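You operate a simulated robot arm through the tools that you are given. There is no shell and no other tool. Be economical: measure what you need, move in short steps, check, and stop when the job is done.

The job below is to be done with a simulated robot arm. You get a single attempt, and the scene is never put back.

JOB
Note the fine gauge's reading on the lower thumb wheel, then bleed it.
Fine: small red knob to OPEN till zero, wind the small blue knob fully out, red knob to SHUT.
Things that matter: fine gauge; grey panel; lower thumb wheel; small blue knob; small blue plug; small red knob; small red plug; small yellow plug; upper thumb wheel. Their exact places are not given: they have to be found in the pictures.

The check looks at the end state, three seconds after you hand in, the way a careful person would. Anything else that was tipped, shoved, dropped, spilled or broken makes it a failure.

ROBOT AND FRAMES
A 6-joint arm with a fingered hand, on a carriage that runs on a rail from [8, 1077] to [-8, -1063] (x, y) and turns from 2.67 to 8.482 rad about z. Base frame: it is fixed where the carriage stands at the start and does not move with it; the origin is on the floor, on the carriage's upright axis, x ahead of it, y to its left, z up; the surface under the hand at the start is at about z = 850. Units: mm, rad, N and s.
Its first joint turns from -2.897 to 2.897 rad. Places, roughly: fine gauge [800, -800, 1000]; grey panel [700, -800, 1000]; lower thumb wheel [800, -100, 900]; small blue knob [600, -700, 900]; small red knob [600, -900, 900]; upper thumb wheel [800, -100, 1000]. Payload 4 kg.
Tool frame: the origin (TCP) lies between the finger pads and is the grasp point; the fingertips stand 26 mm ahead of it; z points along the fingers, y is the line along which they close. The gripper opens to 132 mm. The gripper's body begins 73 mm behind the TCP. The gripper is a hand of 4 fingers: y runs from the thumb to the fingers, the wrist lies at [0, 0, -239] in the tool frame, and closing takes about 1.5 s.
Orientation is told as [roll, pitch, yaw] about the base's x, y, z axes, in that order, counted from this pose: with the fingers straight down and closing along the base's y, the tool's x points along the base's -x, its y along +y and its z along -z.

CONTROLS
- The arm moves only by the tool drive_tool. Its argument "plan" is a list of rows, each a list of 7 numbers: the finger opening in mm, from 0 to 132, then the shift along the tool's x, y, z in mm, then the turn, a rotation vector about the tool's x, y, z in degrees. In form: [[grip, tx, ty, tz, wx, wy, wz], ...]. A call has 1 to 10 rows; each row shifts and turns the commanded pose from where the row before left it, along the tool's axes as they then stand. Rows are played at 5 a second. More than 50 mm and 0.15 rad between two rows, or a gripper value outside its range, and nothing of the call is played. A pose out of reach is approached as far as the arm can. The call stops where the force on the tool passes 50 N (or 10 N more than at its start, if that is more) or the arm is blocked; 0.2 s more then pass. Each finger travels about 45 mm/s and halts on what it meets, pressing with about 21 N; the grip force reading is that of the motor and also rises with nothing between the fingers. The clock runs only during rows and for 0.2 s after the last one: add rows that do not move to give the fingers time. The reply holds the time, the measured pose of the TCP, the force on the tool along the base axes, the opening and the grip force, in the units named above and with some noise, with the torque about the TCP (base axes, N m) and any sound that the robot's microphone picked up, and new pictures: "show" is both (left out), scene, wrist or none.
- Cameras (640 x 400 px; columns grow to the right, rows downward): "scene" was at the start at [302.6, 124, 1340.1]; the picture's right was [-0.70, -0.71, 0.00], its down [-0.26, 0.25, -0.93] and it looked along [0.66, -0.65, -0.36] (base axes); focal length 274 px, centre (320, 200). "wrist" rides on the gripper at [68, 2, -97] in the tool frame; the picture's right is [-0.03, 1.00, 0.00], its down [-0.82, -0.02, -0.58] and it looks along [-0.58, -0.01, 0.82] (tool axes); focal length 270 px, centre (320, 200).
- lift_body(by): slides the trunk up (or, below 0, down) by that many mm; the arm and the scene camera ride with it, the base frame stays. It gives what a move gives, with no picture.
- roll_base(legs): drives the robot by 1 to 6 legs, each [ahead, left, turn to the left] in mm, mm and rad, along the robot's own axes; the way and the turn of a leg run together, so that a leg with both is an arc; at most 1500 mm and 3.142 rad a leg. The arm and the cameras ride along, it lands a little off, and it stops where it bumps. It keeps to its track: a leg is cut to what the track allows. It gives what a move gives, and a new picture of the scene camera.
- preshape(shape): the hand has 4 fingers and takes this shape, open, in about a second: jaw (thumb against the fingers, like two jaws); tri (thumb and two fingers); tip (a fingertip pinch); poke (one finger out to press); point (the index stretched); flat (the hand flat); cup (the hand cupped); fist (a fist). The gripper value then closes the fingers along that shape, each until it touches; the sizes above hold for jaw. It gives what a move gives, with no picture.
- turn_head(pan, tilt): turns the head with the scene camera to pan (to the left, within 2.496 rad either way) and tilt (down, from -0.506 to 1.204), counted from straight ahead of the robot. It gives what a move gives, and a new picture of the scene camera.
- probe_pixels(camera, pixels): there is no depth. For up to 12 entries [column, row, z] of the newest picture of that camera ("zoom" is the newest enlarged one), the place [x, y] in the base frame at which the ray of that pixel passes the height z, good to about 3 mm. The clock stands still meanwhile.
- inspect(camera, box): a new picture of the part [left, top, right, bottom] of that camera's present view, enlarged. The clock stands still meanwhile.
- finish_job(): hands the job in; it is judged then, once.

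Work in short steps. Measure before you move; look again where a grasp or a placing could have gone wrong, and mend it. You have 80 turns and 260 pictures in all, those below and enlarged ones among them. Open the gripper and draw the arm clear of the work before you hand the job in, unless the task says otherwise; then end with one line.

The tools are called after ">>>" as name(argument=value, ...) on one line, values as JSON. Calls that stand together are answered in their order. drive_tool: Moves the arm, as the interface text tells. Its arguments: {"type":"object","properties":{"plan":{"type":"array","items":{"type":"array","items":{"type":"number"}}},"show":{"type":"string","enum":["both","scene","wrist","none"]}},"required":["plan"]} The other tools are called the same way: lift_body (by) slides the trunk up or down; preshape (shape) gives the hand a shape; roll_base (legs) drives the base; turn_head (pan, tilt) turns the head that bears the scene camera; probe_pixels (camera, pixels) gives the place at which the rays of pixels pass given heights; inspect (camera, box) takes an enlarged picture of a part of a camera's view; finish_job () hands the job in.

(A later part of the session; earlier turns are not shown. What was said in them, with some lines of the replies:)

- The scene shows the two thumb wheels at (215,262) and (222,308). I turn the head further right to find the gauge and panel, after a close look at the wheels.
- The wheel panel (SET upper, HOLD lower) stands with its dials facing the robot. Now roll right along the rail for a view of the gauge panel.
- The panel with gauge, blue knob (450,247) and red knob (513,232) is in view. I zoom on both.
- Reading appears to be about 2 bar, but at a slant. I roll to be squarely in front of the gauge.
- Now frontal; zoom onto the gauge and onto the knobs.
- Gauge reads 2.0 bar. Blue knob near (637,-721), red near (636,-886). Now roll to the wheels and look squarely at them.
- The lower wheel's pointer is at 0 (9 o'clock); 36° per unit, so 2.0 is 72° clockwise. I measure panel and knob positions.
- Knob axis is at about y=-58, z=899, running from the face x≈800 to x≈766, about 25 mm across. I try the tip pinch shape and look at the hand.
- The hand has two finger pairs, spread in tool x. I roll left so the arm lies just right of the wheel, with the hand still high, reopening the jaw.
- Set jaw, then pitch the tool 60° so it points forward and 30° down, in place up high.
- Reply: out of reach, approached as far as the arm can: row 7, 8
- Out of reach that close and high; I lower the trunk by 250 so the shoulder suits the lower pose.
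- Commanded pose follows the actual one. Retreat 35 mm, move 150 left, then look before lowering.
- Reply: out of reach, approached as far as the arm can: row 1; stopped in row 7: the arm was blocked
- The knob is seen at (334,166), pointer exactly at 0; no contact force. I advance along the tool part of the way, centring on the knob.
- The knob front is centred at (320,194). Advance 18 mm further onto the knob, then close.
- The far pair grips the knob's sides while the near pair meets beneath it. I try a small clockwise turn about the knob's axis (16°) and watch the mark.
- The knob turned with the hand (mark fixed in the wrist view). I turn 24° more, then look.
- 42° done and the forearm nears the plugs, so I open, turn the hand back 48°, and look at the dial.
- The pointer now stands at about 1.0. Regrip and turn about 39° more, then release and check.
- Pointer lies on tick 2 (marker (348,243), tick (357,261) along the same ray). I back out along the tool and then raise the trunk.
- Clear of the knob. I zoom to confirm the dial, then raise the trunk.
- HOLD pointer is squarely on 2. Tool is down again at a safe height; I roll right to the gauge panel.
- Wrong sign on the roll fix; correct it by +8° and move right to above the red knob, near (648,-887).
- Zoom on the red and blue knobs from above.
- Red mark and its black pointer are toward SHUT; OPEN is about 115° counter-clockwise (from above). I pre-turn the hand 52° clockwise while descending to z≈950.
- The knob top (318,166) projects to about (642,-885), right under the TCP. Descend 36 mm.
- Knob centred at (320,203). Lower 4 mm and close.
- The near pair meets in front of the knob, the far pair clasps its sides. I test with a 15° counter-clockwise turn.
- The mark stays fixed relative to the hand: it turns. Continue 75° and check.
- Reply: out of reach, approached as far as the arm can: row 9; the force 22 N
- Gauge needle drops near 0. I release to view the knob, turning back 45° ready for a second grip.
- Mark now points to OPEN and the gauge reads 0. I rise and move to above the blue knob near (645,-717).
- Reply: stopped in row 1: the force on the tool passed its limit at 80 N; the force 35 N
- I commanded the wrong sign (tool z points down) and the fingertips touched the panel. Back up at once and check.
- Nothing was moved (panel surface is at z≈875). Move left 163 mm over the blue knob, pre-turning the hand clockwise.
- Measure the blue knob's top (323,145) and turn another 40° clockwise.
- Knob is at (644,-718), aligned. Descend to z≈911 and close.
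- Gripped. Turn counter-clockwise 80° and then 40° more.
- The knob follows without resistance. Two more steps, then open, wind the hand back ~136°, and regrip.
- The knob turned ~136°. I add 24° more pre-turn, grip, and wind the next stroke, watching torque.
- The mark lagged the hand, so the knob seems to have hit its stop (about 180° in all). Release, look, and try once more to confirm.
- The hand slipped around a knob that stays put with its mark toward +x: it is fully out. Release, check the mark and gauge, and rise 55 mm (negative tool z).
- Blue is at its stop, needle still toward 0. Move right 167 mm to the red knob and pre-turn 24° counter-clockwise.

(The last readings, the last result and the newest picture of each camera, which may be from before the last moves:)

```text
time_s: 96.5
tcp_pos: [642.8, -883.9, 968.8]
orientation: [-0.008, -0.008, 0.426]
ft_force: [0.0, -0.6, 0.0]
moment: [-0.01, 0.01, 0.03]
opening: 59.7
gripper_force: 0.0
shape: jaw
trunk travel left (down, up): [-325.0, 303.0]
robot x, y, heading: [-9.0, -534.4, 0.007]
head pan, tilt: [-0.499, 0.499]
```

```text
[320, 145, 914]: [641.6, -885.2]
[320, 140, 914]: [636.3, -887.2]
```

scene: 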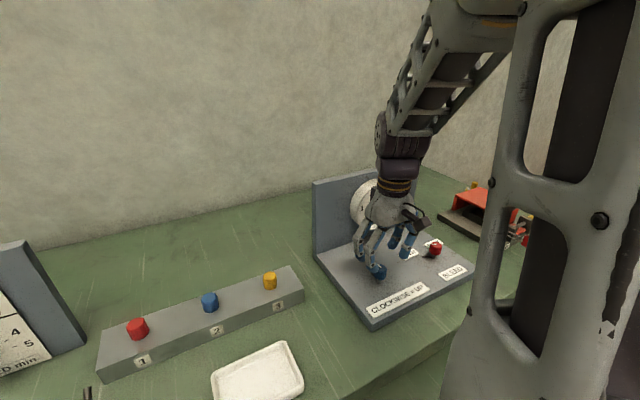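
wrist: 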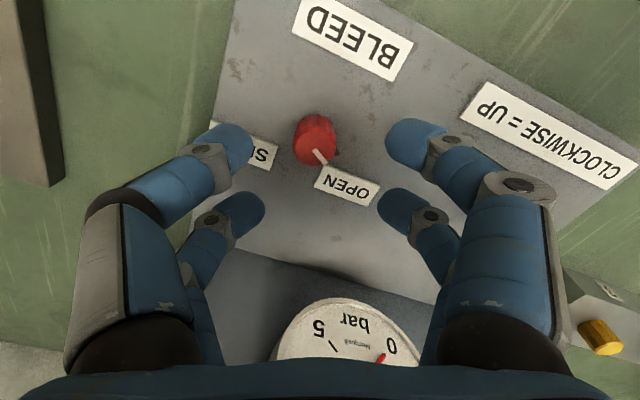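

Red knob top (316,147) is at about (643,-886). Descend 56 mm and grip.

>>> drive_tool(plan=[[60, 0, -2, 20, 0, 0, 0], [60, 0, 0, 20, 0, 0, 0], [60, 0, 0, 16, 0, 0, 0], [60, 0, 0, 0, 0, 0, 0]], show="wrist")

>>> drive_tool(plan=[[0, 0, 0, 0, 0, 0, 0], [0, 0, 0, 0, 0, 0, 0], [0, 0, 0, 0, 0, 0, 0], [0, 0, 0, 0, 0, 0, 0], [0, 0, 0, 0, 0, 0, 0]], show="wrist")

```text
time_s: 97.5
tcp_pos: [644.5, -887.2, 914.6]
orientation: [-0.009, -0.009, 0.425]
ft_force: [0.0, -0.5, 0.6]
moment: [0.01, -0.01, 0.0]
opening: 59.7
gripper_force: 0.0
shape: jaw
trunk travel left (down, up): [-325.0, 303.0]
robot x, y, heading: [-2.2, -532.6, -0.001]
head pan, tilt: [-0.499, 0.499]
```

wrist: 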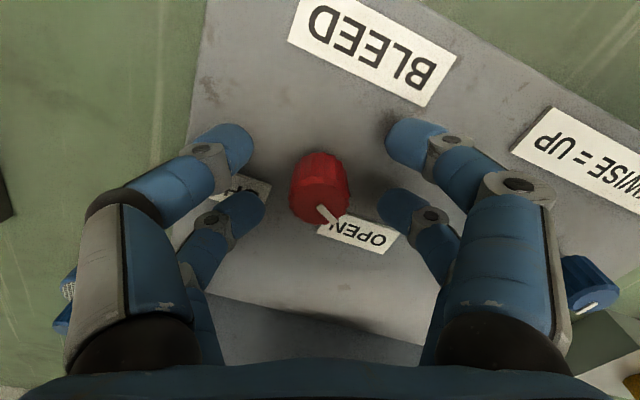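

```text
time_s: 98.7
tcp_pos: [642.8, -887.5, 913.0]
orientation: [-0.01, -0.009, 0.425]
ft_force: [-3.8, -0.2, -1.5]
moment: [0.04, 0.03, 0.0]
opening: 0.1
gripper_force: 20.9
shape: jaw
trunk travel left (down, up): [-325.0, 303.0]
robot x, y, heading: [-4.8, -536.8, 0.002]
head pan, tilt: [-0.499, 0.499]
```

wrist: 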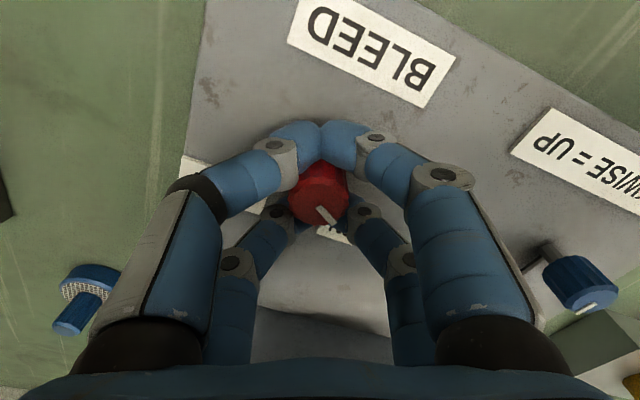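

Gripped. Turn clockwise 80°, then 56° more, pressing it to its SHUT stop.

>>> drive_tool(plan=[[0, 0, 0, 0, 0, 0, 8], [0, 0, 0, 0, 0, 0, 8], [0, 0, 0, 0, 0, 0, 8], [0, 0, 0, 0, 0, 0, 8], [0, 0, 0, 0, 0, 0, 8], [0, 0, 0, 0, 0, 0, 8], [0, 0, 0, 0, 0, 0, 8], [0, 0, 0, 0, 0, 0, 8], [0, 0, 0, 0, 0, 0, 8], [0, 0, 0, 0, 0, 0, 8]], show="wrist")

>>> drive_tool(plan=[[0, 0, 0, 0, 0, 0, 8], [0, 0, 0, 0, 0, 0, 8], [0, 0, 0, 0, 0, 0, 8], [0, 0, 0, 0, 0, 0, 8], [0, 0, 0, 0, 0, 0, 8], [0, 0, 0, 0, 0, 0, 8], [0, 0, 0, 0, 0, 0, 8], [0, 0, 0, 0, 0, 0, 0]], show="wrist")

```text
time_s: 100.9
tcp_pos: [644.2, -887.0, 913.6]
orientation: [0.008, -0.011, -0.972]
ft_force: [0.8, -3.4, -3.0]
moment: [-0.04, -0.04, -0.01]
opening: 0.0
gripper_force: 21.0
shape: jaw
trunk travel left (down, up): [-325.0, 303.0]
robot x, y, heading: [-4.4, -530.9, 0.0]
head pan, tilt: [-0.499, 0.499]
```

wrist: 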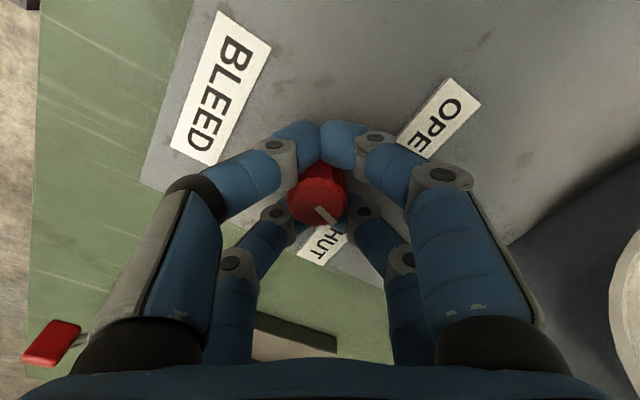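

```text
time_s: 102.7
tcp_pos: [643.7, -887.9, 913.5]
orientation: [0.014, 0.0, -1.949]
ft_force: [0.7, -7.7, -0.7]
moment: [-0.17, -0.03, 0.04]
opening: 0.0
gripper_force: 21.0
shape: jaw
trunk travel left (down, up): [-325.0, 303.0]
robot x, y, heading: [-4.6, -531.4, -0.0]
head pan, tilt: [-0.499, 0.499]
```

wrist: 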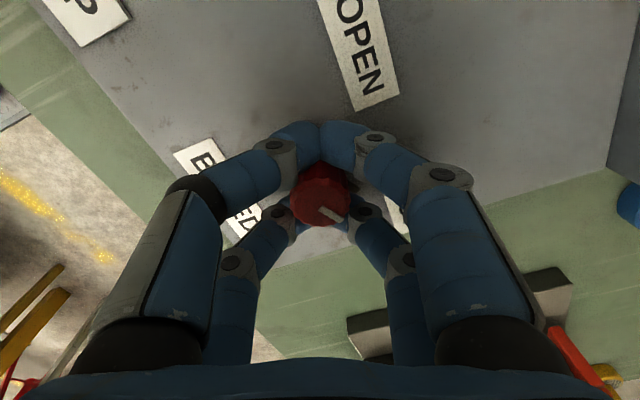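

The mark points about to SHUT. Release, rise, level the yaw and look.

>>> drive_tool(plan=[[60, 0, 0, 0, 0, 0, 0], [60, 0, 0, 0, 0, 0, 0], [60, 0, 0, 0, 0, 0, 0], [60, 0, 0, 0, 0, 0, 0], [60, 0, 0, 0, 0, 0, 0], [60, 0, 0, -28, 0, 0, 0], [60, 0, 0, -28, 0, 0, 0], [60, 0, 0, 0, 0, 0, -8], [60, 0, 0, 0, 0, 0, -8]], show="none")

>>> drive_tool(plan=[[60, 0, 0, 0, 0, 0, -8], [60, 0, 0, 0, 0, 0, -8], [60, 0, 0, 0, 0, 0, -8], [60, 0, 0, 0, 0, 0, -8], [60, 0, 0, 0, 0, 0, -8], [60, 0, 0, 0, 0, 0, -8], [60, 0, 0, 0, 0, 0, -8], [60, 0, 0, 0, 0, 0, -8], [60, 0, 0, 0, 0, 0, -8], [60, 0, 0, 0, 0, 0, -8]], show="none")

>>> drive_tool(plan=[[60, 0, 0, -30, 0, 0, -8], [60, 0, 0, -30, 0, 0, -7], [60, 0, 0, 0, 0, 0, 0]])

>>> inspect(camera="wrist", box=[240, 60, 400, 160])

```text
time_s: 104.7
tcp_pos: [644.5, -885.9, 968.7]
orientation: [0.013, -0.004, -1.666]
ft_force: [0.2, 0.5, -0.1]
moment: [0.0, -0.05, 0.0]
opening: 59.7
gripper_force: 0.1
shape: jaw
trunk travel left (down, up): [-325.0, 303.0]
robot x, y, heading: [-4.6, -533.8, 0.002]
head pan, tilt: [-0.499, 0.499]
```

```text
time_s: 106.9
tcp_pos: [644.1, -886.3, 968.4]
orientation: [-0.001, -0.014, -0.27]
ft_force: [0.4, 0.2, -0.7]
moment: [0.01, -0.03, 0.01]
opening: 59.8
gripper_force: 0.1
shape: jaw
trunk travel left (down, up): [-325.0, 303.0]
robot x, y, heading: [0.3, -535.3, -0.001]
head pan, tilt: [-0.499, 0.499]
```

```text
time_s: 107.7
tcp_pos: [642.4, -885.4, 1028.6]
orientation: [-0.005, -0.012, -0.009]
ft_force: [-0.4, 0.5, 0.8]
moment: [-0.04, 0.0, 0.01]
opening: 59.6
gripper_force: 0.0
shape: jaw
trunk travel left (down, up): [-325.0, 303.0]
robot x, y, heading: [-3.1, -532.9, 0.002]
head pan, tilt: [-0.499, 0.499]
```

scene: 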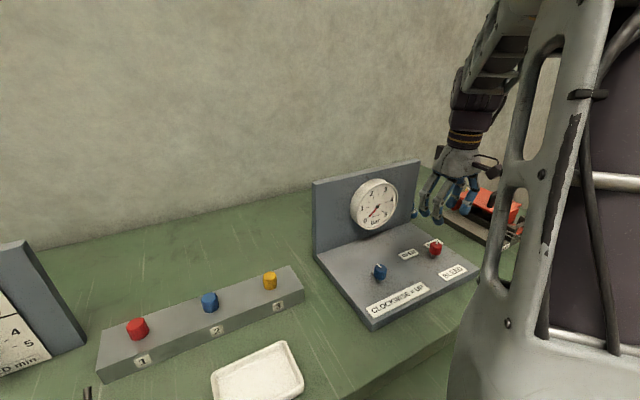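
wrist: 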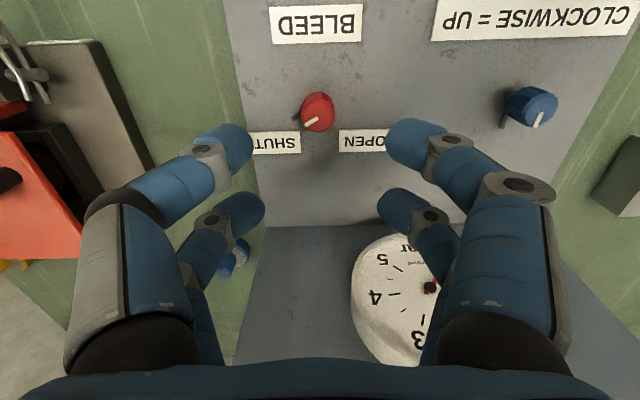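

```text
4.00 times, centred on (320, 110) of wrist
```

zoom: 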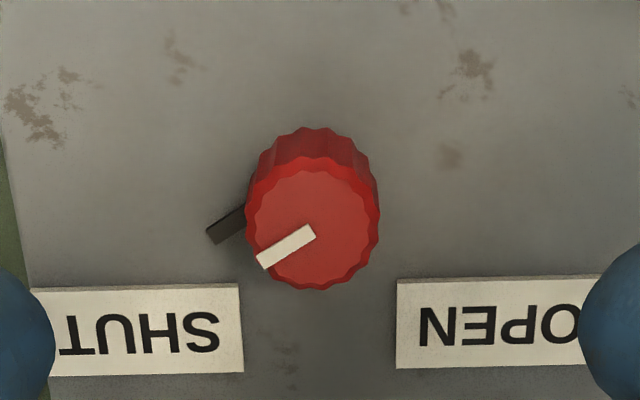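

Red is back exactly as at the start (SHUT). I raise the arm clear and check gauge, blue knob and wheel a last time.

>>> drive_tool(plan=[[100, 0, 0, -50, 0, 0, 0], [100, 0, 0, -50, 0, 0, 0], [100, 0, 0, -50, 0, 0, 0], [100, 0, 0, 0, 0, 0, 0]], show="scene")

>>> inspect(camera="scene", box=[310, 160, 485, 330])

>>> turn_head(pan=0.4, tilt=0.5)

```text
time_s: 108.7
tcp_pos: [642.1, -884.2, 1177.2]
orientation: [-0.005, -0.013, -0.011]
ft_force: [0.4, -0.5, -0.2]
moment: [0.03, 0.02, -0.01]
opening: 100.0
gripper_force: 0.1
shape: jaw
trunk travel left (down, up): [-325.0, 303.0]
robot x, y, heading: [-6.1, -536.9, -0.001]
head pan, tilt: [-0.499, 0.499]
```

scene: 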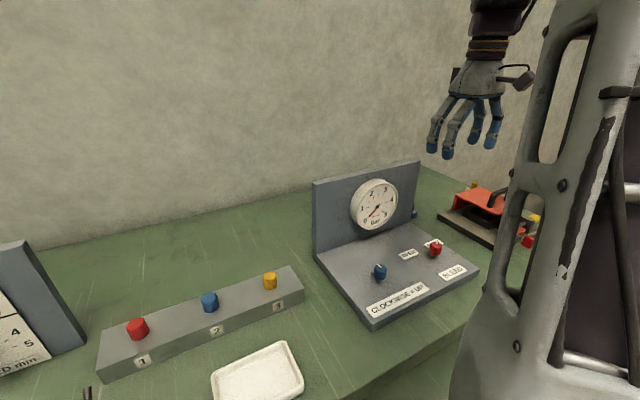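

```text
2.35 times, centred on (398, 245) of scene
```

zoom: 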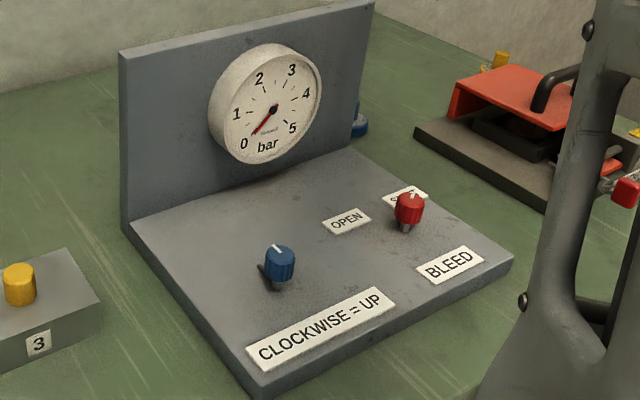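

```text
time_s: 109.9
tcp_pos: [642.1, -884.2, 1177.8]
orientation: [-0.006, -0.014, -0.01]
ft_force: [-0.2, 0.2, 0.2]
moment: [0.0, 0.0, 0.01]
opening: 99.8
gripper_force: 0.0
shape: jaw
trunk travel left (down, up): [-325.0, 303.0]
robot x, y, heading: [-2.8, -529.6, -0.004]
head pan, tilt: [0.4, 0.499]
```

scene: 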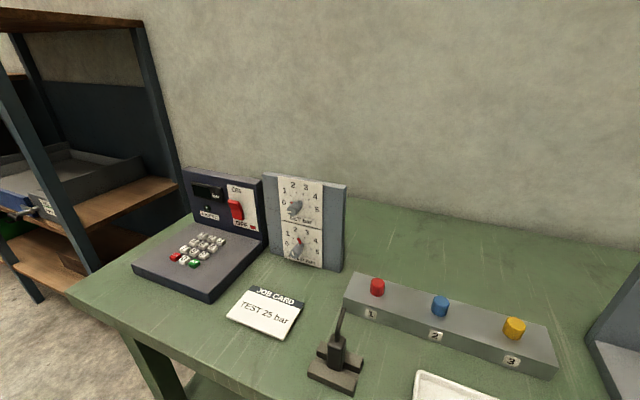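

Gauge is at 0, red is SHUT, blue is out, the wheel is still at 2, and nothing else has moved. I hand in.

>>> finish_job()

```text
The job is handed in.
```

I set the lower thumb wheel to the fine gauge's reading of 2.0 bar and bled the gauge to 0. The small blue knob is wound fully out counter-clockwise to its stop and the small red knob is back at SHUT. At one point I lowered the hand onto the grey panel by mistake (80 N contact), but the pictures afterwards showed nothing moved.
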